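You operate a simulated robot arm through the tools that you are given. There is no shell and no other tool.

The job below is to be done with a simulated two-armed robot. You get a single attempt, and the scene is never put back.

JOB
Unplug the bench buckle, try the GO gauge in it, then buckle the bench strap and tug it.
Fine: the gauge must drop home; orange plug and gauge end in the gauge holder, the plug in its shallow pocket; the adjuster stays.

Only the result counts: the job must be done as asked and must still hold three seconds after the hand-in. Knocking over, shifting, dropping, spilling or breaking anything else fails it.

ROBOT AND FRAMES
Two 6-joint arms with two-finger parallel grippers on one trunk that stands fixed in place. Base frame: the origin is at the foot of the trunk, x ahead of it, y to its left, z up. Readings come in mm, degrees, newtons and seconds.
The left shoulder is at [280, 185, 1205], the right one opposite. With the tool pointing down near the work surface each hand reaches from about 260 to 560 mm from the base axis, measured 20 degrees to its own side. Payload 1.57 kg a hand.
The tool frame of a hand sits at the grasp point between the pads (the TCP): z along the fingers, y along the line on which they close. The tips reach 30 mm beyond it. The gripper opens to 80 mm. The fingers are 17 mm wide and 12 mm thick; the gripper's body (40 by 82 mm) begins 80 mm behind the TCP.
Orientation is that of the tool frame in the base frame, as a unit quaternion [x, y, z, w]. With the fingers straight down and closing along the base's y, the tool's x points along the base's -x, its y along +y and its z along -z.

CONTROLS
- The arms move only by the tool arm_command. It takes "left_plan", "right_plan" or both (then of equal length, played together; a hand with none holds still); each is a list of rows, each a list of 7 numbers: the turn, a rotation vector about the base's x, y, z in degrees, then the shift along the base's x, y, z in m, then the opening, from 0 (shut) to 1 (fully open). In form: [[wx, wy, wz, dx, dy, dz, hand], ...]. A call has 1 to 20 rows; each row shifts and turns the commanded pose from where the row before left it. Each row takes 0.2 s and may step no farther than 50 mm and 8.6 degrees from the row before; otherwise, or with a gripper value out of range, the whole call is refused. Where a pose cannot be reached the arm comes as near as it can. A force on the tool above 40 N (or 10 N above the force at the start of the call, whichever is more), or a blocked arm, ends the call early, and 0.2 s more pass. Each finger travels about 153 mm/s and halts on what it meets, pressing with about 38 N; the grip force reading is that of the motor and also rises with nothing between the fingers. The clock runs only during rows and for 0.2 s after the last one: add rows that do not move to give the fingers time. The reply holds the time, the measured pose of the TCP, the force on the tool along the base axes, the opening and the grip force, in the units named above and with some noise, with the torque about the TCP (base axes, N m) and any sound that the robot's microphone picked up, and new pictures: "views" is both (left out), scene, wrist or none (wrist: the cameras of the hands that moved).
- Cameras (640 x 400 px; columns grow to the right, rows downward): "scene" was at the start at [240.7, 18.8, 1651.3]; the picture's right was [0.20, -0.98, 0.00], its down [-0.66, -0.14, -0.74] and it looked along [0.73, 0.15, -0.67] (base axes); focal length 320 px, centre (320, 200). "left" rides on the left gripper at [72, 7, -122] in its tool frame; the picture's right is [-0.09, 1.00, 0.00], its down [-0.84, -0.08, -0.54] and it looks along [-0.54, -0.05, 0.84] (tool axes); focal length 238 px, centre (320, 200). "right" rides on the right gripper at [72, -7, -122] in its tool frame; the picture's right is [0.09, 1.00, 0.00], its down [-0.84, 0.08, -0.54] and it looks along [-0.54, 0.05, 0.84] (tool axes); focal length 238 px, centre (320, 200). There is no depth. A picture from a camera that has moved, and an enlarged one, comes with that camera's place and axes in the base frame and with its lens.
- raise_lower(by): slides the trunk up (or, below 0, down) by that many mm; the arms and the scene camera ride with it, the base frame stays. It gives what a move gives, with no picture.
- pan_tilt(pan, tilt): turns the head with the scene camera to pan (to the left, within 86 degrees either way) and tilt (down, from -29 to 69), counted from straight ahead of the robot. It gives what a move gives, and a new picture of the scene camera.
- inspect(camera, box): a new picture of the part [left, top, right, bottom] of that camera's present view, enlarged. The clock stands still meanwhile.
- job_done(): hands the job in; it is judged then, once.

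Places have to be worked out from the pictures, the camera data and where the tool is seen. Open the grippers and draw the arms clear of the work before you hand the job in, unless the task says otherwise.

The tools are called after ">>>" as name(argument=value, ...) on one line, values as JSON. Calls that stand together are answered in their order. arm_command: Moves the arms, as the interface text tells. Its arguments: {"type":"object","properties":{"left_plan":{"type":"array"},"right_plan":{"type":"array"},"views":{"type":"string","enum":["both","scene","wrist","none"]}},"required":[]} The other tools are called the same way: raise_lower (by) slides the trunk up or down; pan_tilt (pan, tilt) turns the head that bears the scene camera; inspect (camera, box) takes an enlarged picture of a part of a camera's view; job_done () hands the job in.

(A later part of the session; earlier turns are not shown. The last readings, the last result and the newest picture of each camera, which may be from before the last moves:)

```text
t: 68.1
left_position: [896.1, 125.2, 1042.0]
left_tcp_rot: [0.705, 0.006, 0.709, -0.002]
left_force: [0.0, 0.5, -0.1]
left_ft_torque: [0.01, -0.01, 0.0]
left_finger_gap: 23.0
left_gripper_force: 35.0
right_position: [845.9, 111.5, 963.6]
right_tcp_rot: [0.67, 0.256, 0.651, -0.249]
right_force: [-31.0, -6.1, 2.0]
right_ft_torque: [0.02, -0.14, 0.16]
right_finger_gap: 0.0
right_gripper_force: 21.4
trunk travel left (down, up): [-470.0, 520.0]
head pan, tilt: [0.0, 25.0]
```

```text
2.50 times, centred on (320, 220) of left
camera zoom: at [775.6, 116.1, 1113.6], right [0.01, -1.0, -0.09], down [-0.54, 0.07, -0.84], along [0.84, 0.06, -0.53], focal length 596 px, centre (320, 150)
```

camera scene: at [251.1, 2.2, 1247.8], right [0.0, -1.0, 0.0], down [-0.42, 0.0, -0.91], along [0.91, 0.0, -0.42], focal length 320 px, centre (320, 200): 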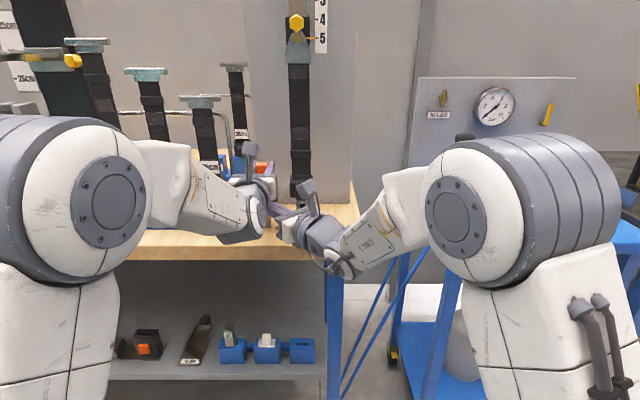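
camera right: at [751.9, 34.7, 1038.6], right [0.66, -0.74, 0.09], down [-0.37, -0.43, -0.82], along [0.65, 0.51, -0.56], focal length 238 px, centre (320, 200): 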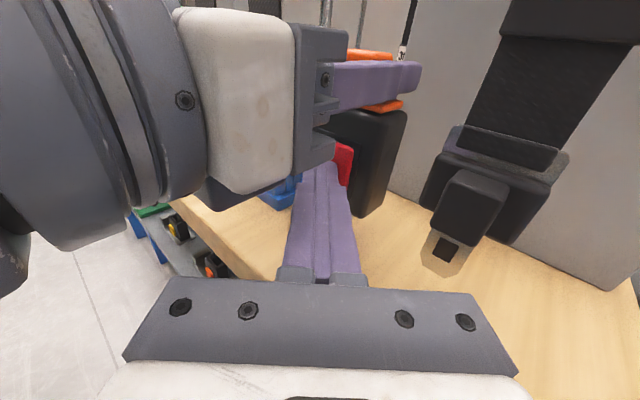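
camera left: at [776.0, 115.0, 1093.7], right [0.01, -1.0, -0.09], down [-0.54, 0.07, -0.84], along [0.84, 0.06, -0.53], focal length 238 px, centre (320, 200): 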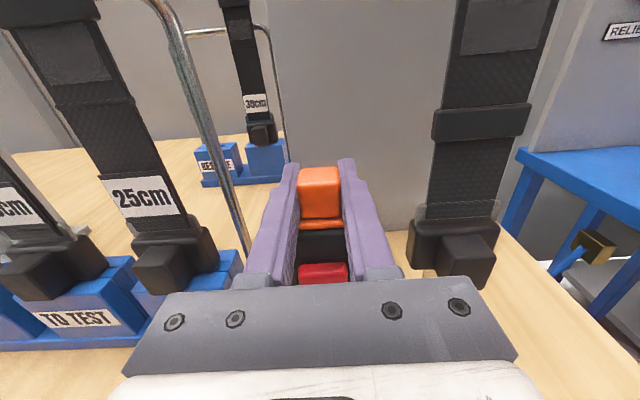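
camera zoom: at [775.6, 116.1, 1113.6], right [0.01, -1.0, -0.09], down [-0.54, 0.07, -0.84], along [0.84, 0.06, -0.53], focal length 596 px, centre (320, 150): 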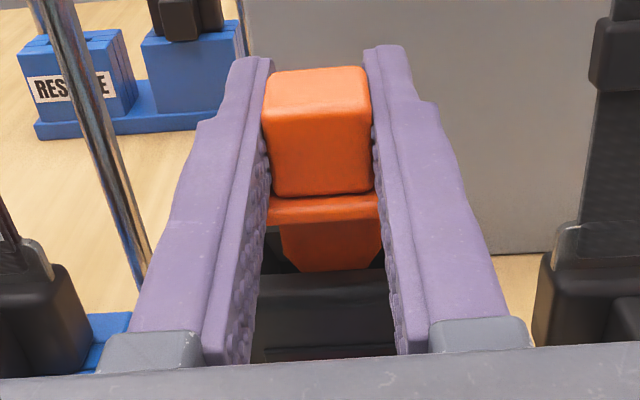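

The plug is sliding out freely. I keep lifting and back the right hand off the button.

>>> arm_command(left_plan=[[0, 0, 0, 0, 0, 0.01, 0.15], [0, 0, 0, 0, 0, 0.015, 0.15], [0, 0, 0, 0, 0, 0.015, 0.15], [0, 0, 0, 0, 0, 0.015, 0.15], [0, 0, 0, 0, 0, 0.015, 0.15], [0, 0, 0, 0, 0, 0, 0.15]], right_plan=[[0, 0, 0, 0, 0, 0, 0], [0, 0, 0, 0, 0, 0, 0], [0, 0, 0, -0.005, 0, 0, 0], [0, 0, 0, -0.015, -0.01, 0, 0], [0, 0, 0, -0.015, -0.015, 0, 0], [0, 0, 0, 0, 0, 0, 0]], views="both")

>>> inspect(camera="right", box=[240, 0, 440, 160])

```text
t: 69.5
left_position: [897.4, 124.0, 1112.3]
left_tcp_rot: [0.705, 0.006, 0.709, -0.003]
left_force: [0.4, -0.1, -0.7]
left_ft_torque: [0.0, 0.01, 0.02]
left_finger_gap: 22.8
left_gripper_force: 35.6
right_position: [813.2, 85.3, 963.7]
right_tcp_rot: [0.671, 0.254, 0.651, -0.248]
right_force: [0.2, -0.6, 1.7]
right_ft_torque: [0.0, -0.05, 0.03]
right_finger_gap: 0.1
right_gripper_force: 21.2
trunk travel left (down, up): [-470.0, 520.0]
head pan, tilt: [0.0, 25.0]
camera scene: at [251.1, 1.9, 1247.8], right [0.0, -1.0, 0.0], down [-0.42, 0.0, -0.91], along [0.91, 0.0, -0.42], focal length 320 px, centre (320, 200)
camera right: at [719.1, 10.1, 1038.6], right [0.66, -0.74, 0.09], down [-0.37, -0.43, -0.82], along [0.65, 0.51, -0.57], focal length 238 px, centre (320, 200)
camera left: at [776.2, 115.8, 1184.1], right [0.01, -1.0, -0.09], down [-0.54, 0.07, -0.84], along [0.84, 0.06, -0.54], focal length 238 px, centre (320, 200)
```

scene: 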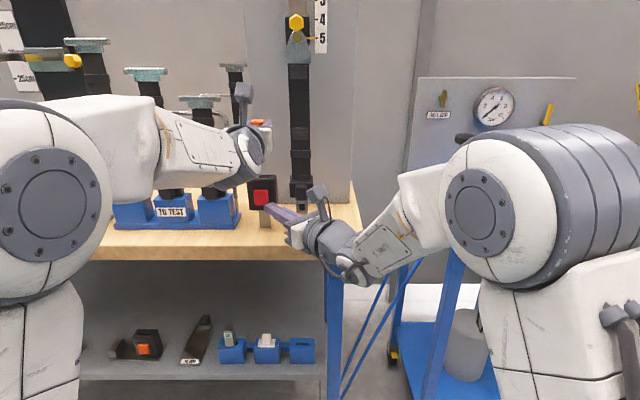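
right: 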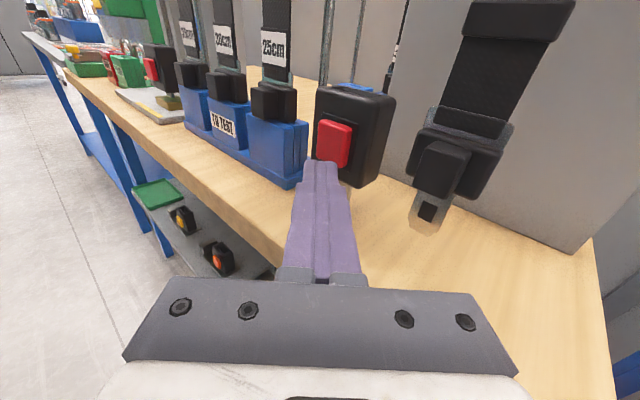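
left: 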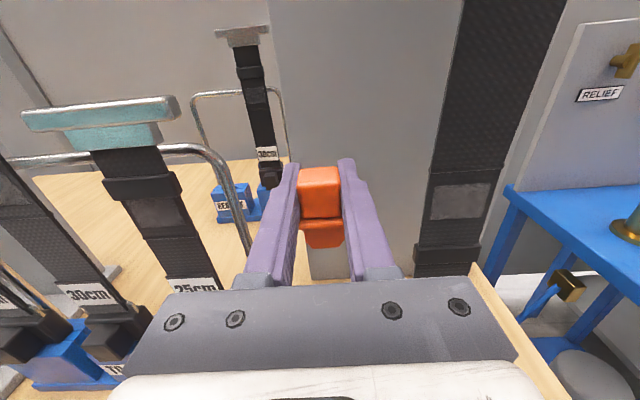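

```text
2.50 times, centred on (340, 80) of right
camera zoom: at [719.1, 10.1, 1038.6], right [0.66, -0.74, 0.09], down [-0.37, -0.43, -0.82], along [0.65, 0.51, -0.57], focal length 596 px, centre (270, 500)
```

zoom: 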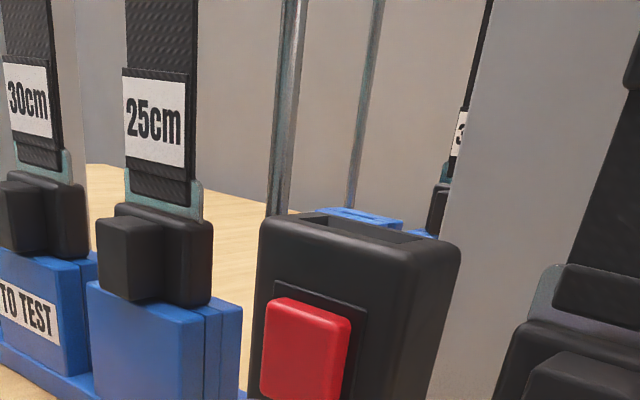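

The plug is out and the buckle slot is open. Before going down to the shelf, I zoom on the gauge holder to measure it.

>>> inspect(camera="scene", box=[170, 300, 330, 380])

>>> inspect(camera="scene", box=[220, 80, 340, 160])

```text
4.00 times, centred on (250, 340) of scene
camera zoom: at [251.1, 1.9, 1247.8], right [0.0, -1.0, 0.0], down [-0.42, 0.0, -0.91], along [0.91, 0.0, -0.42], focal length 1281 px, centre (600, -360)
```

zoom: 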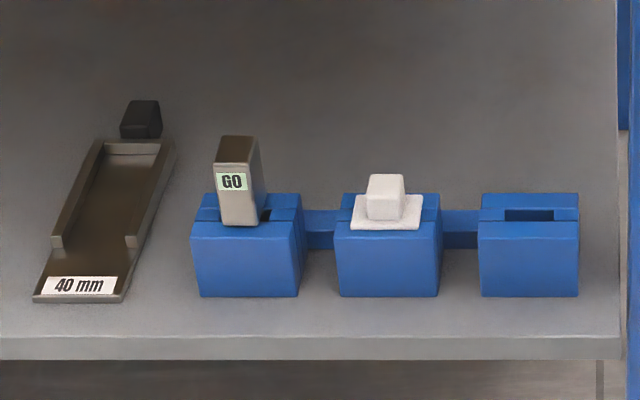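

```text
5.00 times, centred on (280, 120) of scene
camera zoom: at [251.1, 1.9, 1247.8], right [0.0, -1.0, 0.0], down [-0.42, 0.0, -0.91], along [0.91, 0.0, -0.42], focal length 1601 px, centre (520, 600)
```

zoom: 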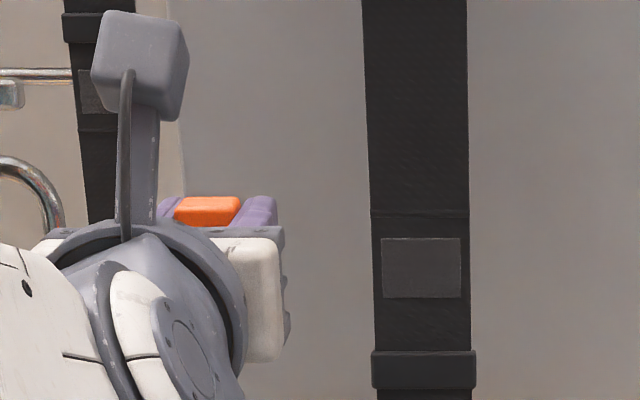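

The holder blocks sit under the bench with the right pocket (y≈50) empty. I retract both arms in front of the bench edge: left to x≈715 with the plug, right back to its own side.

>>> arm_command(left_plan=[[0, 0, 0, -0.018, 0, 0, 0.15], [0, 0, 0, -0.018, 0, 0, 0.15], [0, 0, 0, -0.018, 0, 0, 0.15], [0, 0, 0, -0.018, 0, 0, 0.15], [0, 0, 0, -0.018, 0, 0, 0.15], [0, 0, 0, -0.018, 0, 0, 0.15], [0, 0, 0, -0.018, 0, 0, 0.15], [0, 0, 0, -0.018, 0, 0, 0.15], [0, 0, 0, -0.018, 0, 0, 0.15], [0, 0, 0, -0.018, 0, 0, 0.15], [0, 0, 0, 0, 0, 0, 0.15]], right_plan=[[0, 0, 0, -0.0144, -0.0286, 0.0, 0], [0, 0, 0, -0.0144, -0.0286, 0.0111, 0], [0, 0, 0, -0.0144, -0.0286, 0.0111, 0], [0, 0, 0, -0.0144, -0.0286, 0.0111, 0], [0, 0, 0, -0.0144, -0.0286, 0.0111, 0], [0, 0, 0, -0.0144, -0.0286, 0.0111, 0], [0, 0, 0, -0.0144, -0.0286, 0.0111, 0], [0, 0, 0, -0.0144, -0.0286, 0.0111, 0], [0, 0, 0, -0.0144, -0.0286, 0.0111, 0], [0, 0, 0, -0.0144, -0.0286, 0.0111, 0], [0, 0, 0, 0, 0, 0, 0]], views="both")

```text
t: 71.9
left_position: [717.2, 125.3, 1110.4]
left_tcp_rot: [0.705, 0.006, 0.709, -0.003]
left_force: [0.0, -0.6, -0.8]
left_ft_torque: [0.01, -0.03, -0.04]
left_finger_gap: 23.0
left_gripper_force: 35.3
right_position: [669.6, -202.2, 1062.0]
right_tcp_rot: [0.671, 0.256, 0.65, -0.25]
right_force: [-0.2, 0.1, -0.3]
right_ft_torque: [0.05, -0.01, 0.01]
right_finger_gap: 0.0
right_gripper_force: 20.9
trunk travel left (down, up): [-470.0, 520.0]
head pan, tilt: [0.0, 25.0]
camera scene: at [251.1, 1.9, 1247.8], right [0.0, -1.0, 0.0], down [-0.42, 0.0, -0.91], along [0.91, 0.0, -0.42], focal length 320 px, centre (320, 200)
camera right: at [575.5, -276.4, 1137.6], right [0.67, -0.74, 0.09], down [-0.37, -0.44, -0.82], along [0.65, 0.51, -0.57], focal length 238 px, centre (320, 200)
camera left: at [595.7, 116.3, 1183.1], right [0.01, -1.0, -0.09], down [-0.54, 0.07, -0.84], along [0.84, 0.06, -0.54], focal length 238 px, centre (320, 200)
```

scene: 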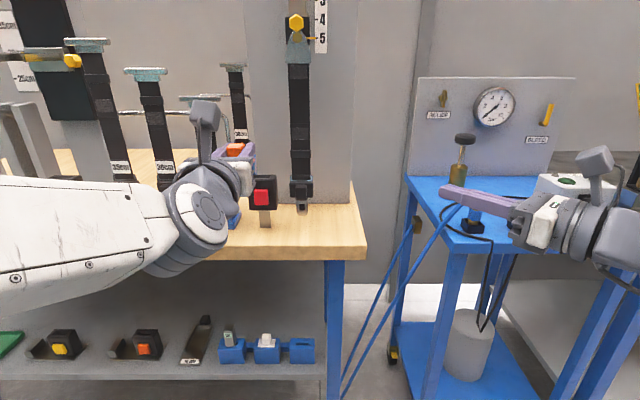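
right: 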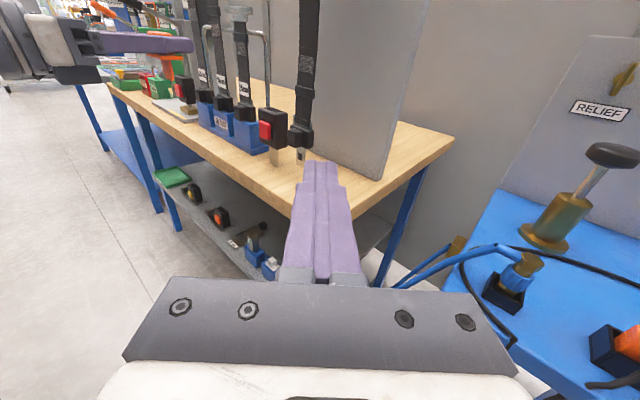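
left: 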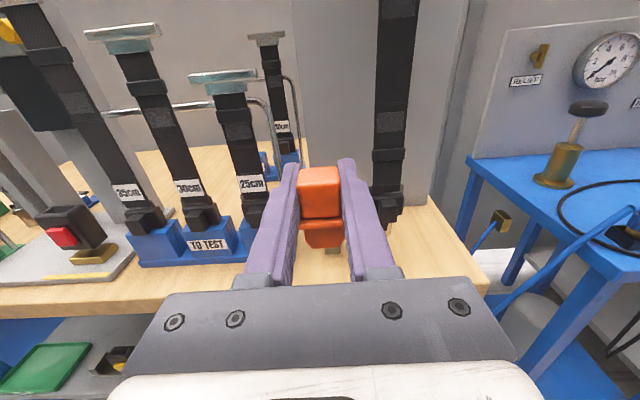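

Both arms are in front of the bench edge. I lower the trunk by 450 mm, which brings the left TCP to about z=660, facing the shelf.

>>> raise_lower(by=-450)

>>> inspect(camera="left", box=[0, 0, 640, 400])

>>> pan_tilt(pan=8, tilt=15)

```text
refused: -450 is not a number from -400 to 400
```

```text
1.00 times, centred on (320, 200) of left (not enlarged: the box is as wide or as high as the picture)
camera zoom: at [595.7, 116.3, 1183.1], right [0.01, -1.0, -0.09], down [-0.54, 0.07, -0.84], along [0.84, 0.06, -0.54], focal length 238 px, centre (320, 200)
```

zoom: 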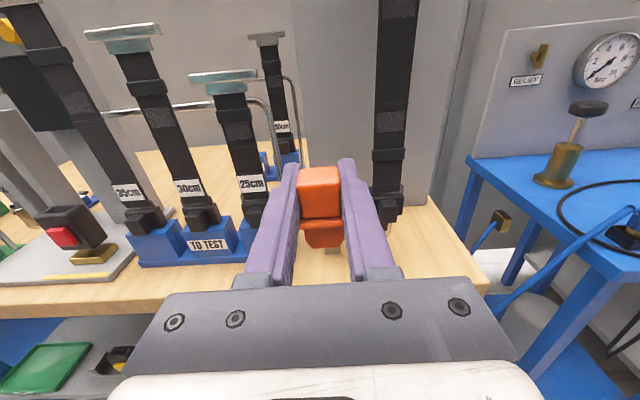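

```text
t: 72.6
left_position: [717.1, 124.2, 1112.3]
left_tcp_rot: [0.705, 0.005, 0.709, -0.003]
left_force: [-0.6, -0.9, -0.3]
left_ft_torque: [0.0, 0.01, -0.06]
left_finger_gap: 23.1
left_gripper_force: 35.7
right_position: [670.3, -201.3, 1062.2]
right_tcp_rot: [0.672, 0.256, 0.65, -0.248]
right_force: [-0.3, -1.0, 0.9]
right_ft_torque: [0.01, -0.02, -0.02]
right_finger_gap: 0.3
right_gripper_force: 21.2
trunk travel left (down, up): [-470.0, 520.0]
head pan, tilt: [8.0, 15.0]
camera scene: at [251.4, 14.9, 1264.0], right [0.14, -0.99, 0.0], down [-0.26, -0.04, -0.97], along [0.96, 0.13, -0.26], focal length 320 px, centre (320, 200)
```

scene: 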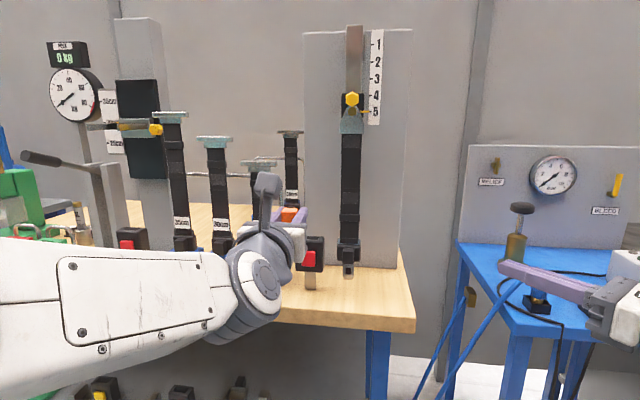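

The limit is 400 mm per call, so I lower the trunk by 400.

>>> raise_lower(by=-400)

>>> inspect(camera="left", box=[0, 0, 640, 400])

>>> pan_tilt(pan=8, tilt=20)

```text
t: 76.4
left_position: [716.6, 125.3, 711.1]
left_tcp_rot: [0.705, 0.006, 0.709, -0.003]
left_force: [-0.2, -0.2, -1.1]
left_ft_torque: [0.05, 0.01, -0.02]
left_finger_gap: 22.9
left_gripper_force: 35.4
right_position: [669.1, -200.1, 662.3]
right_tcp_rot: [0.671, 0.256, 0.65, -0.248]
right_force: [0.3, -0.5, 0.2]
right_ft_torque: [0.03, 0.01, 0.01]
right_finger_gap: 0.0
right_gripper_force: 21.0
trunk travel left (down, up): [-70.0, 920.0]
head pan, tilt: [8.0, 15.0]
```

```text
1.00 times, centred on (320, 200) of left (not enlarged: the box is as wide or as high as the picture)
camera zoom: at [595.8, 116.4, 783.2], right [0.01, -1.0, -0.09], down [-0.54, 0.07, -0.84], along [0.84, 0.06, -0.54], focal length 238 px, centre (320, 200)
```

zoom: 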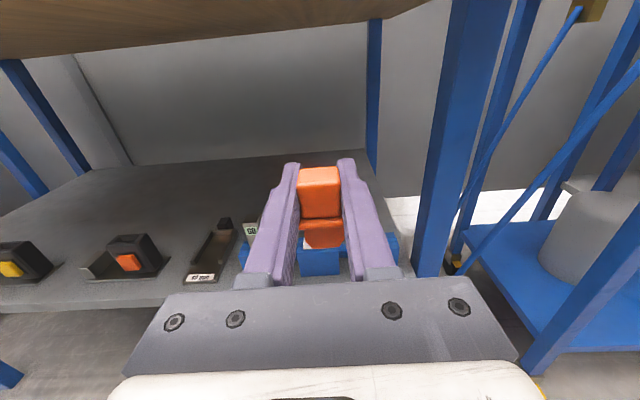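

```text
t: 77.1
left_position: [717.2, 124.8, 711.1]
left_tcp_rot: [0.705, 0.006, 0.709, -0.003]
left_force: [0.8, 0.7, -0.2]
left_ft_torque: [-0.03, 0.01, 0.02]
left_finger_gap: 23.0
left_gripper_force: 35.2
right_position: [668.7, -200.7, 662.7]
right_tcp_rot: [0.671, 0.255, 0.65, -0.248]
right_force: [0.5, 0.0, 0.1]
right_ft_torque: [-0.01, 0.0, 0.01]
right_finger_gap: 0.0
right_gripper_force: 21.6
trunk travel left (down, up): [-70.0, 920.0]
head pan, tilt: [8.0, 20.0]
camera scene: at [251.1, 14.9, 855.9], right [0.14, -0.99, 0.0], down [-0.34, -0.05, -0.94], along [0.93, 0.13, -0.34], focal length 320 px, centre (320, 200)
```

scene: 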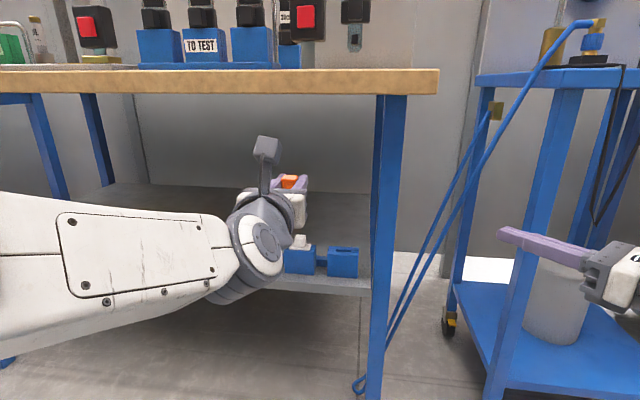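

Now both views see the shelf. I zoom in on the empty pocket block from both cameras.

>>> inspect(camera="scene", box=[270, 220, 390, 300])

>>> inspect(camera="left", box=[220, 150, 420, 290])

```text
5.00 times, centred on (330, 260) of scene
camera zoom: at [251.1, 14.9, 855.9], right [0.14, -0.99, 0.0], down [-0.34, -0.05, -0.94], along [0.93, 0.13, -0.34], focal length 1601 px, centre (270, -100)
```

zoom: 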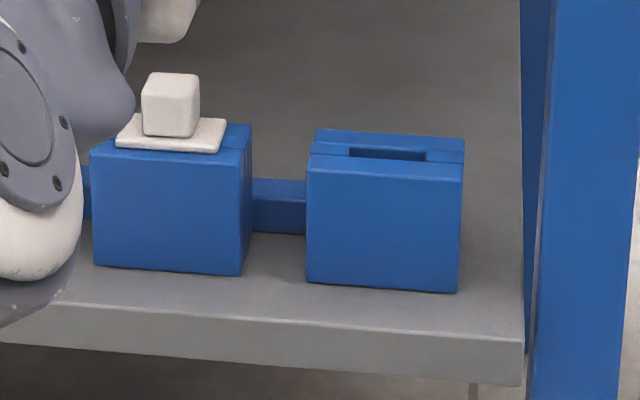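

```text
2.86 times, centred on (320, 220) of left
camera zoom: at [595.8, 116.4, 783.2], right [0.01, -1.0, -0.09], down [-0.54, 0.07, -0.84], along [0.84, 0.06, -0.54], focal length 681 px, centre (320, 143)
```

zoom: 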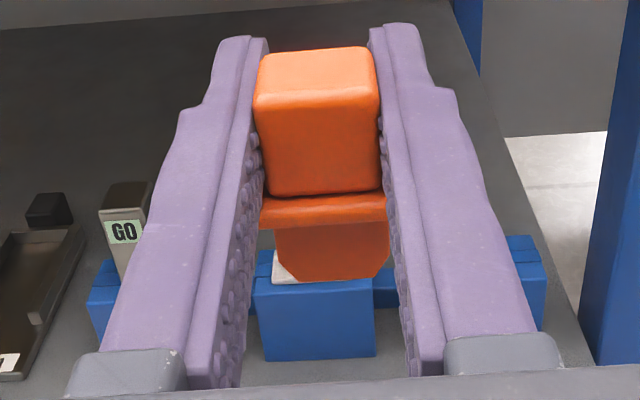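

Measured: empty slot centre ≈ (900,52,497), block top z≈494, shelf z≈436. The plug's tongue hangs about 48 mm below the TCP and its flange bottom about 18 mm below. I lower the trunk the last 70 mm for reach, then move the left hand across to y≈51.

>>> raise_lower(by=-68)

>>> arm_command(left_plan=[[0, 0, 0, 0, -0.018, 0, 0.15], [0, 0, 0, 0, -0.018, 0, 0.15], [0, 0, 0, 0, -0.018, 0, 0.15], [0, 0, 0, 0, -0.02, 0, 0.15], [0, 0, 0, 0.025, 0, -0.01, 0.15], [0, 0, 0, 0.025, 0, -0.01, 0.15], [0, 0, 0, 0.025, 0, -0.01, 0.15], [0, 0, 0, 0, 0, 0, 0.15]], views="both")

```text
t: 78.2
left_position: [716.8, 124.2, 644.2]
left_tcp_rot: [0.705, 0.006, 0.709, -0.003]
left_force: [-0.5, -0.2, -1.1]
left_ft_torque: [0.01, 0.01, 0.0]
left_finger_gap: 22.8
left_gripper_force: 35.0
right_position: [669.0, -201.2, 594.3]
right_tcp_rot: [0.671, 0.255, 0.65, -0.248]
right_force: [0.0, 0.0, 0.6]
right_ft_torque: [-0.02, 0.0, -0.01]
right_finger_gap: 0.0
right_gripper_force: 21.5
trunk travel left (down, up): [-2.0, 988.0]
head pan, tilt: [8.0, 20.0]
```

```text
t: 80.0
left_position: [793.1, 51.2, 612.4]
left_tcp_rot: [0.705, 0.006, 0.709, -0.002]
left_force: [1.6, 0.4, -1.3]
left_ft_torque: [-0.02, 0.0, -0.01]
left_finger_gap: 22.9
left_gripper_force: 35.5
right_position: [668.6, -201.5, 594.0]
right_tcp_rot: [0.671, 0.255, 0.651, -0.249]
right_force: [-1.0, 1.0, -0.6]
right_ft_torque: [0.0, 0.0, -0.01]
right_finger_gap: 0.0
right_gripper_force: 21.3
trunk travel left (down, up): [-2.0, 988.0]
head pan, tilt: [8.0, 20.0]
camera scene: at [251.1, 14.9, 787.9], right [0.14, -0.99, 0.0], down [-0.34, -0.05, -0.94], along [0.93, 0.13, -0.34], focal length 320 px, centre (320, 200)
camera left: at [671.9, 43.0, 684.5], right [0.01, -1.0, -0.09], down [-0.54, 0.07, -0.84], along [0.84, 0.06, -0.54], focal length 238 px, centre (320, 200)
```

scene: 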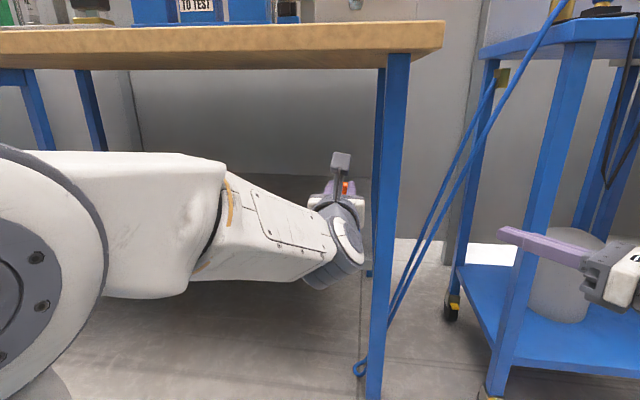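
left: 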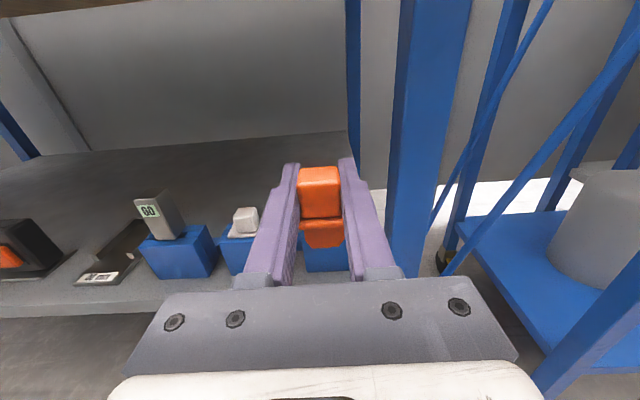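

The leg's near edge is about y=−16, x≈884, so the hand at y=51 clears it. I advance to x≈865 and z≈565 and look closely at the tongue relative to the slot.

>>> arm_command(left_plan=[[0, 0, 0, 0.024, 0, -0.015, 0.15], [0, 0, 0, 0.024, 0, -0.015, 0.15], [0, 0, 0, 0.024, 0, -0.015, 0.15], [0, 0, 0, 0, 0, 0, 0.15]], views="both")

>>> inspect(camera="left", box=[240, 160, 400, 280])

>>> inspect(camera="scene", box=[300, 130, 400, 210])

```text
t: 81.0
left_position: [866.0, 51.2, 567.1]
left_tcp_rot: [0.705, 0.006, 0.709, -0.003]
left_force: [0.2, -0.4, -1.3]
left_ft_torque: [0.03, 0.02, -0.01]
left_finger_gap: 23.0
left_gripper_force: 35.5
right_position: [668.9, -200.4, 594.0]
right_tcp_rot: [0.671, 0.255, 0.65, -0.248]
right_force: [-0.1, -0.5, -0.2]
right_ft_torque: [0.0, -0.02, 0.0]
right_finger_gap: 0.0
right_gripper_force: 21.5
trunk travel left (down, up): [-2.0, 988.0]
head pan, tilt: [8.0, 20.0]
camera scene: at [251.1, 14.9, 787.9], right [0.14, -0.99, 0.0], down [-0.34, -0.05, -0.94], along [0.93, 0.13, -0.34], focal length 320 px, centre (320, 200)
camera left: at [743.4, 42.3, 638.3], right [0.01, -1.0, -0.09], down [-0.54, 0.07, -0.84], along [0.84, 0.06, -0.54], focal length 238 px, centre (320, 200)
```

scene: 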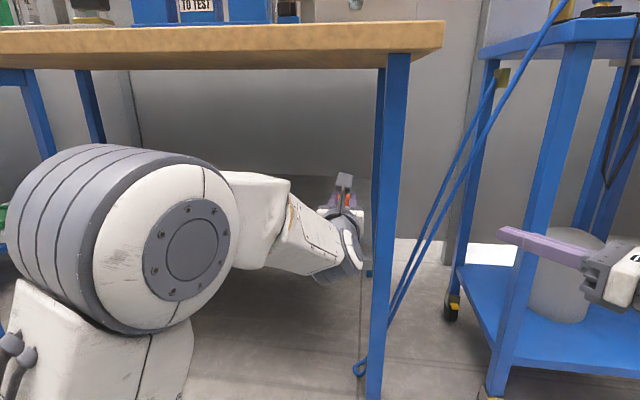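
left: 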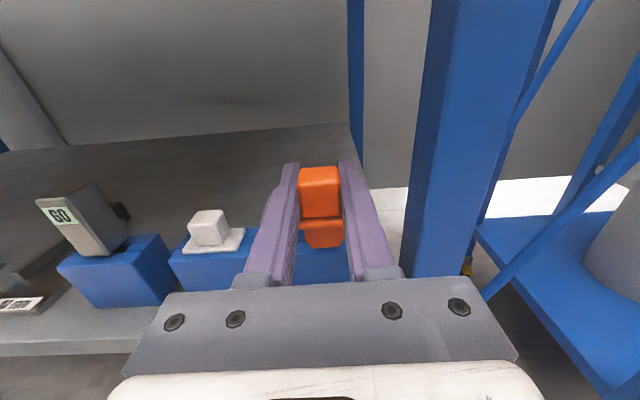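

```text
3.33 times, centred on (320, 220) of left
camera zoom: at [743.4, 42.3, 638.3], right [0.01, -1.0, -0.09], down [-0.54, 0.07, -0.84], along [0.84, 0.06, -0.54], focal length 794 px, centre (320, 133)
```

zoom: 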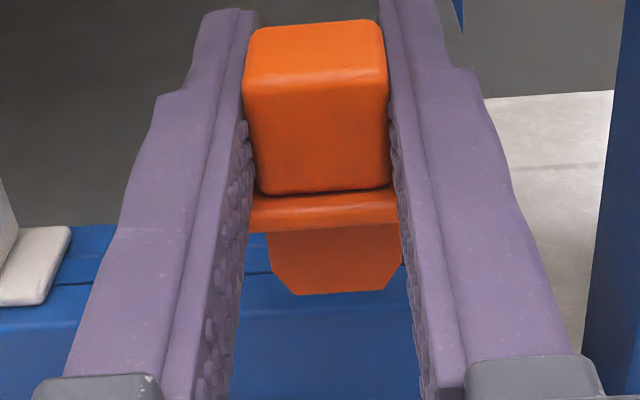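

```text
5.00 times, centred on (350, 170) of scene
camera zoom: at [251.1, 14.9, 787.9], right [0.14, -0.99, 0.0], down [-0.34, -0.05, -0.94], along [0.93, 0.13, -0.34], focal length 1601 px, centre (170, 350)
```

zoom: 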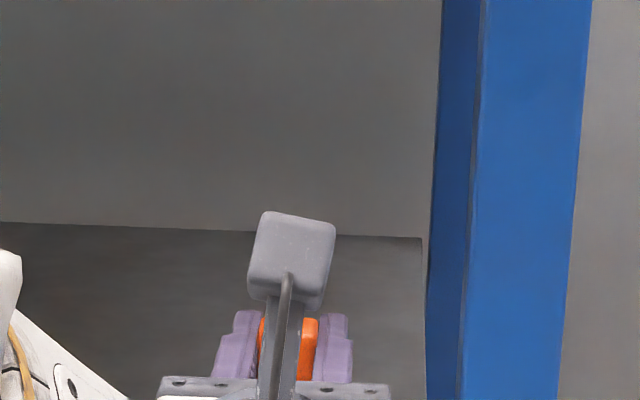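

The white plug sits in the neighbouring block and gives a good reference for the seated position. I zoom in on it now, then raise the hand 50 mm for a second view.

>>> inspect(camera="left", box=[150, 180, 270, 280])

>>> arm_command(left_plan=[[0, 0, 0, -0.03, 0.02, 0.03, 0.15], [0, 0, 0, -0.03, 0.02, 0.03, 0.15], [0, 0, 0, 0, 0, 0, 0.15]], views="wrist")

>>> inspect(camera="left", box=[180, 180, 300, 280])

>>> inspect(camera="left", box=[340, 180, 440, 280])

```text
4.00 times, centred on (210, 230) of left
camera zoom: at [743.4, 42.3, 638.3], right [0.01, -1.0, -0.09], down [-0.54, 0.07, -0.84], along [0.84, 0.06, -0.54], focal length 953 px, centre (760, 80)
```

zoom: 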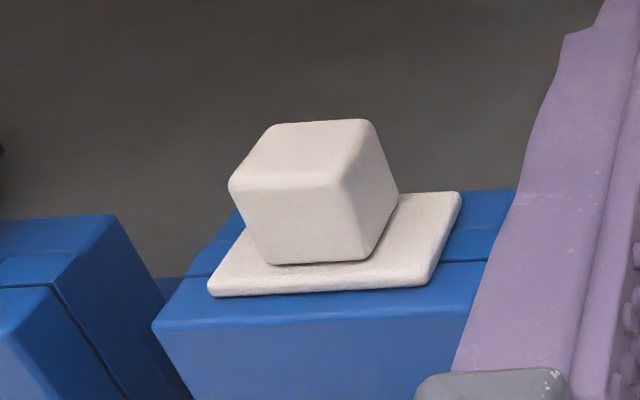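

```text
t: 81.8
left_position: [804.3, 91.1, 630.1]
left_tcp_rot: [0.706, 0.005, 0.709, -0.002]
left_force: [-0.1, -0.8, 0.3]
left_ft_torque: [0.03, 0.03, -0.01]
left_finger_gap: 22.9
left_gripper_force: 35.2
right_position: [669.1, -199.8, 594.7]
right_tcp_rot: [0.671, 0.254, 0.651, -0.248]
right_force: [1.1, -0.2, -0.2]
right_ft_torque: [-0.01, -0.01, -0.01]
right_finger_gap: 0.0
right_gripper_force: 21.2
trunk travel left (down, up): [-2.0, 988.0]
head pan, tilt: [8.0, 20.0]
camera left: at [682.7, 82.2, 701.4], right [0.01, -1.0, -0.09], down [-0.54, 0.07, -0.84], along [0.84, 0.06, -0.54], focal length 238 px, centre (320, 200)
```

left: 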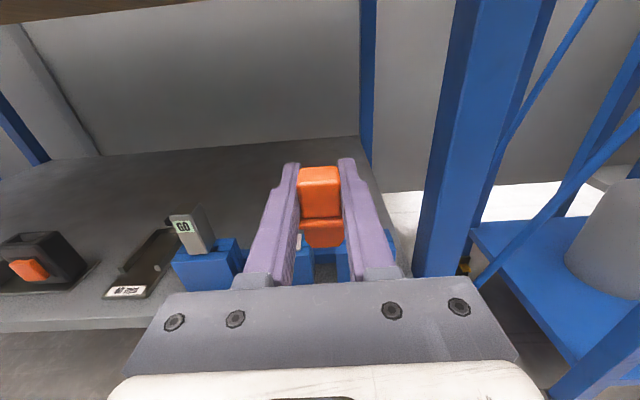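

```text
4.00 times, centred on (240, 230) of left
camera zoom: at [682.7, 82.2, 701.4], right [0.01, -1.0, -0.09], down [-0.54, 0.07, -0.84], along [0.84, 0.06, -0.54], focal length 953 px, centre (640, 80)
```

zoom: 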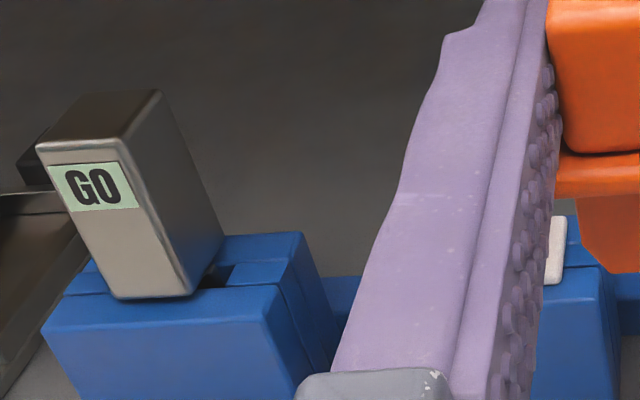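

```text
4.00 times, centred on (390, 230) of left
camera zoom: at [682.7, 82.2, 701.4], right [0.01, -1.0, -0.09], down [-0.54, 0.07, -0.84], along [0.84, 0.06, -0.54], focal length 953 px, centre (40, 80)
```

zoom: 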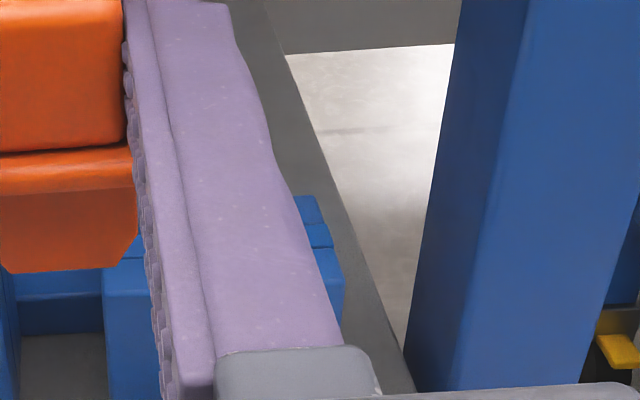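

Shifting another 50 mm left should uncover the empty slot to the right of the fingers and the white plug between them.

>>> arm_command(left_plan=[[0, 0, 0, 0, 0.025, 0.005, 0.15], [0, 0, 0, 0, 0.025, 0.005, 0.15], [0, 0, 0, 0, 0, 0, 0.15]], views="wrist")

>>> inspect(camera="left", box=[360, 180, 460, 280])

>>> inspect(camera="left", box=[180, 180, 300, 280])

```text
t: 82.6
left_position: [805.2, 141.0, 638.5]
left_tcp_rot: [0.705, 0.007, 0.709, -0.003]
left_force: [0.2, 0.3, -0.8]
left_ft_torque: [-0.02, -0.02, 0.05]
left_finger_gap: 23.0
left_gripper_force: 35.7
right_position: [668.1, -200.5, 595.5]
right_tcp_rot: [0.671, 0.256, 0.65, -0.249]
right_force: [-0.1, 0.5, 0.3]
right_ft_torque: [0.02, -0.02, 0.0]
right_finger_gap: 0.0
right_gripper_force: 21.2
trunk travel left (down, up): [-2.0, 988.0]
head pan, tilt: [8.0, 20.0]
camera left: at [683.4, 132.2, 710.5], right [0.01, -1.0, -0.09], down [-0.54, 0.07, -0.84], along [0.84, 0.06, -0.54], focal length 238 px, centre (320, 200)
```

left: 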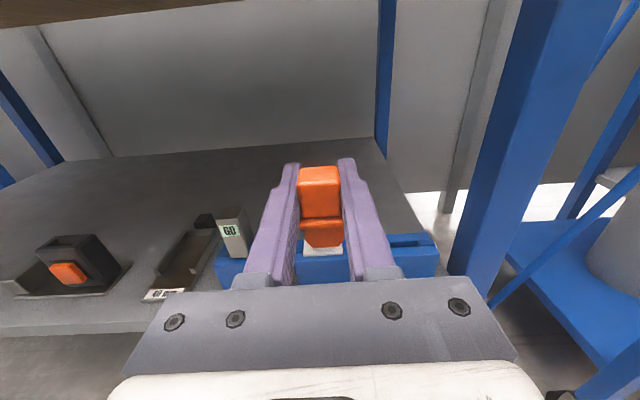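

```text
4.00 times, centred on (410, 230) of left
camera zoom: at [683.4, 132.2, 710.5], right [0.01, -1.0, -0.09], down [-0.54, 0.07, -0.84], along [0.84, 0.06, -0.54], focal length 953 px, centre (-40, 80)
```

zoom: 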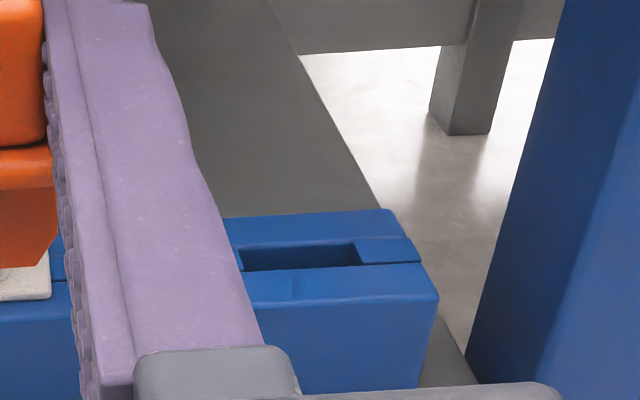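

```text
4.00 times, centred on (240, 230) of left
camera zoom: at [683.4, 132.2, 710.5], right [0.01, -1.0, -0.09], down [-0.54, 0.07, -0.84], along [0.84, 0.06, -0.54], focal length 953 px, centre (640, 80)
```

zoom: 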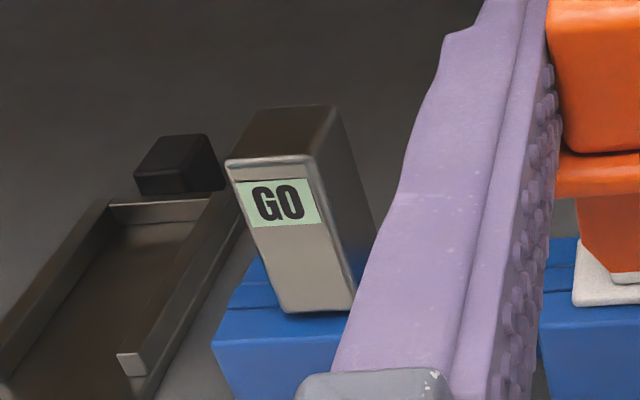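

Measurements now: block top z≈498, empty slot y≈50, x≈894–904; the seated white plug suggests my TCP target is about (898, 50). GO gauge handle is ≈24×24 mm, centred near (900,251), z 500–562. I move the plug above the empty slot.

>>> arm_command(left_plan=[[0, 0, 0, 0, -0.03, 0, 0.15], [0, 0, 0, 0, -0.03, 0, 0.15], [0, 0, 0, 0, -0.031, 0, 0.15], [0, 0, 0, 0.023, 0, -0.016, 0.15], [0, 0, 0, 0.023, 0, -0.016, 0.15], [0, 0, 0, 0.023, 0, -0.016, 0.15], [0, 0, 0, 0.023, 0, -0.016, 0.15], [0, 0, 0, 0, 0, 0, 0.15]], views="wrist")

>>> inspect(camera="left", box=[240, 160, 400, 280])

```text
t: 84.4
left_position: [897.2, 50.3, 574.5]
left_tcp_rot: [0.705, 0.006, 0.709, -0.003]
left_force: [-0.5, 0.1, -0.2]
left_ft_torque: [0.0, 0.01, -0.01]
left_finger_gap: 23.0
left_gripper_force: 35.8
right_position: [668.7, -201.7, 595.0]
right_tcp_rot: [0.671, 0.255, 0.65, -0.248]
right_force: [0.3, -0.3, -0.1]
right_ft_torque: [0.0, -0.03, 0.0]
right_finger_gap: 0.1
right_gripper_force: 21.2
trunk travel left (down, up): [-2.0, 988.0]
head pan, tilt: [8.0, 20.0]
camera left: at [774.5, 42.3, 646.4], right [0.01, -1.0, -0.09], down [-0.54, 0.07, -0.84], along [0.84, 0.06, -0.54], focal length 238 px, centre (320, 200)
```

left: 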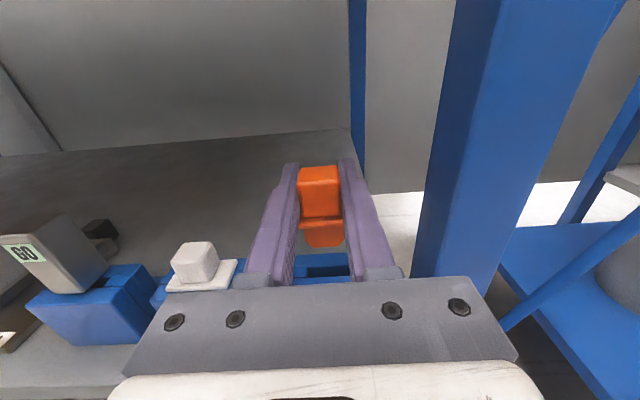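

```text
3.33 times, centred on (320, 220) of left
camera zoom: at [774.5, 42.3, 646.4], right [0.01, -1.0, -0.09], down [-0.54, 0.07, -0.84], along [0.84, 0.06, -0.54], focal length 794 px, centre (320, 133)
```

zoom: 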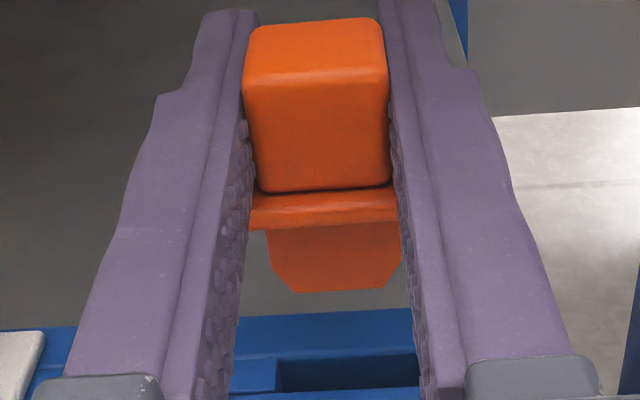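

The slot is visible below the tongue: x 895.6–905.4, y 33–67, so the alignment is good to about 1 mm. I descend 22 mm with a +1 mm x correction and check.

>>> arm_command(left_plan=[[0, 0, 0, 0.001, 0, -0.008, 0.15], [0, 0, 0, 0, 0, -0.008, 0.15], [0, 0, 0, 0, 0, -0.006, 0.15], [0, 0, 0, 0, 0, 0, 0.15]], views="none")

>>> inspect(camera="left", box=[270, 190, 370, 285])

```text
t: 85.4
left_position: [896.5, 49.6, 552.6]
left_tcp_rot: [0.705, 0.006, 0.709, -0.003]
left_force: [-0.3, -1.1, -0.8]
left_ft_torque: [0.0, -0.01, -0.01]
left_finger_gap: 22.9
left_gripper_force: 35.4
right_position: [670.7, -201.2, 595.2]
right_tcp_rot: [0.672, 0.255, 0.65, -0.248]
right_force: [-0.2, 1.0, -0.2]
right_ft_torque: [-0.01, -0.05, 0.0]
right_finger_gap: 0.0
right_gripper_force: 21.9
trunk travel left (down, up): [-2.0, 988.0]
head pan, tilt: [8.0, 20.0]
```

```text
4.21 times, centred on (320, 238) of left
camera zoom: at [775.7, 41.5, 624.5], right [0.01, -1.0, -0.09], down [-0.54, 0.07, -0.84], along [0.84, 0.06, -0.54], focal length 1004 px, centre (320, 42)
```

zoom: 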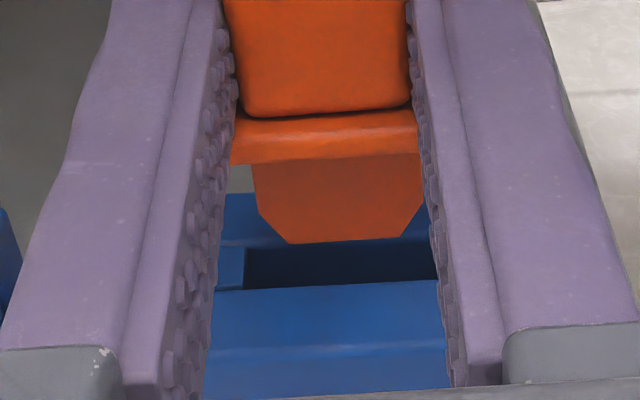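

Tongue and slot line up laterally. I descend another 8 mm and look again.

>>> arm_command(left_plan=[[0, 0, 0, 0, 0, -0.004, 0.15], [0, 0, 0, 0, 0, -0.004, 0.15], [0, 0, 0, 0, 0, 0, 0.15]], views="none")

>>> inspect(camera="left", box=[270, 190, 370, 285])

```text
t: 86.2
left_position: [897.4, 50.5, 543.8]
left_tcp_rot: [0.705, 0.005, 0.709, -0.002]
left_force: [0.6, 1.0, -0.8]
left_ft_torque: [0.01, 0.0, 0.01]
left_finger_gap: 22.9
left_gripper_force: 35.6
right_position: [669.9, -201.8, 594.4]
right_tcp_rot: [0.671, 0.255, 0.651, -0.248]
right_force: [-0.2, 0.2, -0.7]
right_ft_torque: [0.01, -0.01, 0.01]
right_finger_gap: 0.0
right_gripper_force: 21.4
trunk travel left (down, up): [-2.0, 988.0]
head pan, tilt: [8.0, 20.0]
```

```text
4.21 times, centred on (320, 238) of left
camera zoom: at [776.2, 41.7, 616.0], right [0.01, -1.0, -0.09], down [-0.54, 0.07, -0.84], along [0.84, 0.06, -0.54], focal length 1004 px, centre (320, 42)
```

zoom: 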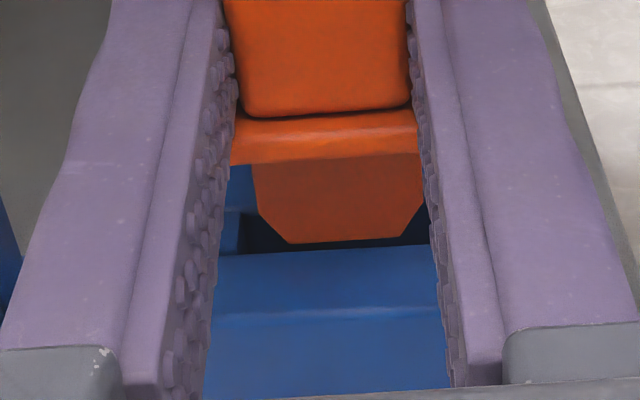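

The tongue tip is at slot level. I descend in small steps, watching force.

>>> arm_command(left_plan=[[0, 0, 0, 0, 0, -0.003, 0.15], [0, 0, 0, 0, 0, -0.002, 0.15], [0, 0, 0, 0, 0, 0, 0.15]], views="none")

>>> inspect(camera="left", box=[270, 190, 370, 285])

```text
t: 87.0
left_position: [896.3, 49.9, 541.8]
left_tcp_rot: [0.703, 0.006, 0.711, -0.002]
left_force: [1.7, 0.2, 10.0]
left_ft_torque: [0.02, -0.06, 0.02]
left_finger_gap: 23.1
left_gripper_force: 35.2
right_position: [668.7, -200.4, 595.2]
right_tcp_rot: [0.672, 0.256, 0.65, -0.248]
right_force: [-0.4, 0.5, -0.1]
right_ft_torque: [-0.01, -0.02, 0.01]
right_finger_gap: 0.2
right_gripper_force: 21.3
trunk travel left (down, up): [-2.0, 988.0]
head pan, tilt: [8.0, 20.0]
```

```text
4.21 times, centred on (320, 238) of left
camera zoom: at [775.4, 41.7, 613.3], right [0.01, -1.0, -0.09], down [-0.53, 0.07, -0.84], along [0.85, 0.06, -0.53], focal length 1004 px, centre (320, 42)
```

zoom: 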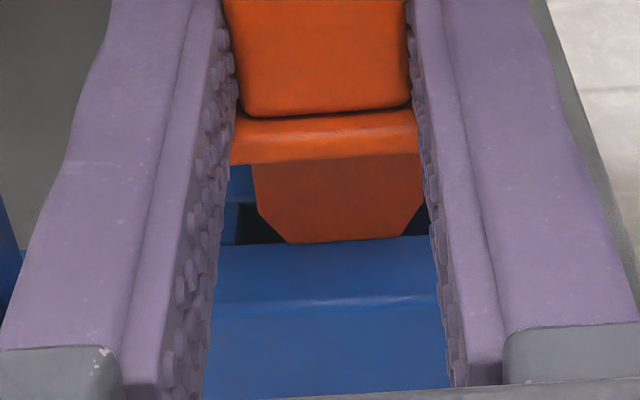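

The tongue touched the slot's front lip (10 N). I back up 3 mm, move 2 mm forward and try again.

>>> arm_command(left_plan=[[0, 0, 0, 0, 0, 0.004, 0.15], [0, 0, 0, 0.002, 0, 0, 0.15], [0, 0, 0, 0, 0, 0, 0.15], [0, 0, 0, 0, 0, -0.003, 0.15], [0, 0, 0, 0, 0, -0.002, 0.15], [0, 0, 0, 0, 0, -0.002, 0.15], [0, 0, 0, 0, 0, 0, 0.15]], views="none")

>>> inspect(camera="left", box=[270, 190, 370, 285])

```text
t: 88.6
left_position: [900.2, 49.1, 534.1]
left_tcp_rot: [0.706, 0.007, 0.708, -0.003]
left_force: [6.4, 1.0, -2.5]
left_ft_torque: [0.02, -0.22, -0.09]
left_finger_gap: 23.2
left_gripper_force: 35.8
right_position: [670.2, -201.2, 594.6]
right_tcp_rot: [0.671, 0.255, 0.65, -0.248]
right_force: [0.0, 0.2, 0.2]
right_ft_torque: [-0.02, 0.0, 0.02]
right_finger_gap: 0.1
right_gripper_force: 21.1
trunk travel left (down, up): [-2.0, 988.0]
head pan, tilt: [8.0, 20.0]
```

```text
4.21 times, centred on (320, 238) of left
camera zoom: at [778.3, 41.3, 606.9], right [0.01, -1.0, -0.09], down [-0.54, 0.07, -0.84], along [0.84, 0.06, -0.54], focal length 1004 px, centre (320, 42)
```

zoom: 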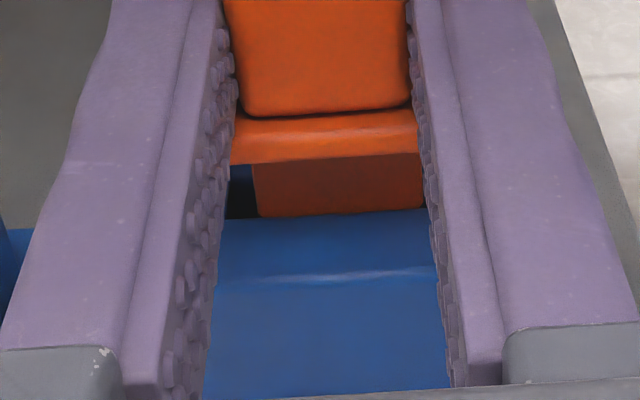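

The tongue is entering the slot, leaning slightly on the front lip. I shift 1 mm forward and continue down.

>>> arm_command(left_plan=[[0, 0, 0, 0.001, 0, -0.001, 0.15], [0, 0, 0, 0, 0, -0.003, 0.15], [0, 0, 0, 0, 0, -0.003, 0.15], [0, 0, 0, 0, 0, -0.003, 0.15], [0, 0, 0, 0, 0, 0, 0.15]], views="none")

>>> inspect(camera="left", box=[270, 190, 370, 285])

```text
t: 89.8
left_position: [900.9, 49.6, 526.8]
left_tcp_rot: [0.705, 0.005, 0.709, -0.002]
left_force: [0.2, 0.7, -0.6]
left_ft_torque: [0.02, 0.02, -0.01]
left_finger_gap: 22.8
left_gripper_force: 35.1
right_position: [669.6, -200.6, 594.4]
right_tcp_rot: [0.671, 0.256, 0.65, -0.249]
right_force: [0.4, 0.8, 0.7]
right_ft_torque: [0.05, 0.02, 0.01]
right_finger_gap: 0.1
right_gripper_force: 21.1
trunk travel left (down, up): [-2.0, 988.0]
head pan, tilt: [8.0, 20.0]
```

```text
4.21 times, centred on (320, 238) of left
camera zoom: at [779.2, 41.3, 598.5], right [0.01, -1.0, -0.09], down [-0.54, 0.07, -0.84], along [0.84, 0.06, -0.54], focal length 1004 px, centre (320, 42)
```

zoom: 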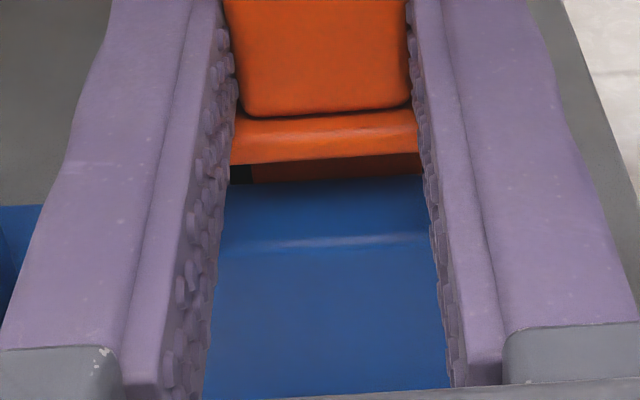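

Sliding in freely with no force. I continue down to seat the flange.

>>> arm_command(left_plan=[[0, 0, 0, 0, 0, -0.003, 0.15], [0, 0, 0, 0, 0, -0.003, 0.15], [0, 0, 0, 0, 0, -0.002, 0.15], [0, 0, 0, 0, 0, -0.002, 0.15], [0, 0, 0, 0, 0, 0, 0.15]], views="none")

>>> inspect(camera="left", box=[270, 190, 370, 285])

```text
t: 91.0
left_position: [899.6, 49.9, 515.9]
left_tcp_rot: [0.705, 0.007, 0.709, -0.004]
left_force: [-1.1, -0.1, 0.9]
left_ft_torque: [0.09, -0.04, 0.0]
left_finger_gap: 22.9
left_gripper_force: 35.3
right_position: [669.0, -200.6, 595.9]
right_tcp_rot: [0.671, 0.256, 0.65, -0.248]
right_force: [0.4, -1.2, 0.0]
right_ft_torque: [-0.04, -0.02, -0.01]
right_finger_gap: 0.0
right_gripper_force: 21.2
trunk travel left (down, up): [-2.0, 988.0]
head pan, tilt: [8.0, 20.0]
```

```text
4.21 times, centred on (320, 238) of left
camera zoom: at [778.8, 41.7, 588.1], right [0.01, -1.0, -0.09], down [-0.54, 0.07, -0.84], along [0.84, 0.06, -0.54], focal length 1004 px, centre (320, 42)
```

zoom: 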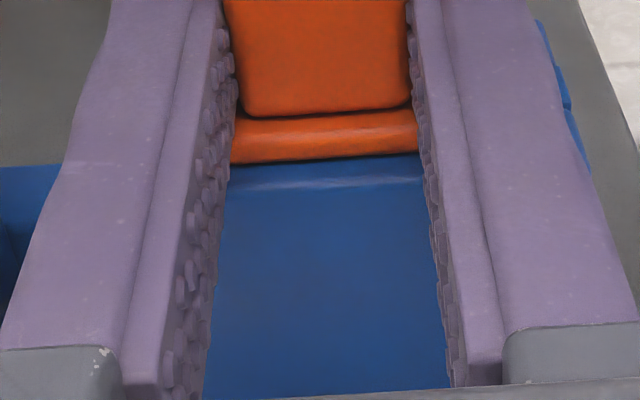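

The flange is nearly on the block. Two more small steps until contact, then I open the fingers.

>>> arm_command(left_plan=[[0, 0, 0, 0, 0, -0.0015, 0.15], [0, 0, 0, 0, 0, -0.0015, 0.15], [0, 0, 0, 0, 0, 0, 0.15]], views="none")

```text
t: 91.8
left_position: [900.2, 49.6, 516.1]
left_tcp_rot: [0.703, 0.007, 0.711, -0.003]
left_force: [3.8, 2.7, 12.5]
left_ft_torque: [0.23, 0.06, -0.03]
left_finger_gap: 22.9
left_gripper_force: 35.5
right_position: [669.5, -201.1, 595.3]
right_tcp_rot: [0.672, 0.254, 0.65, -0.247]
right_force: [-0.1, -0.1, 0.0]
right_ft_torque: [0.03, 0.0, -0.03]
right_finger_gap: 0.2
right_gripper_force: 21.4
trunk travel left (down, up): [-2.0, 988.0]
head pan, tilt: [8.0, 20.0]
```

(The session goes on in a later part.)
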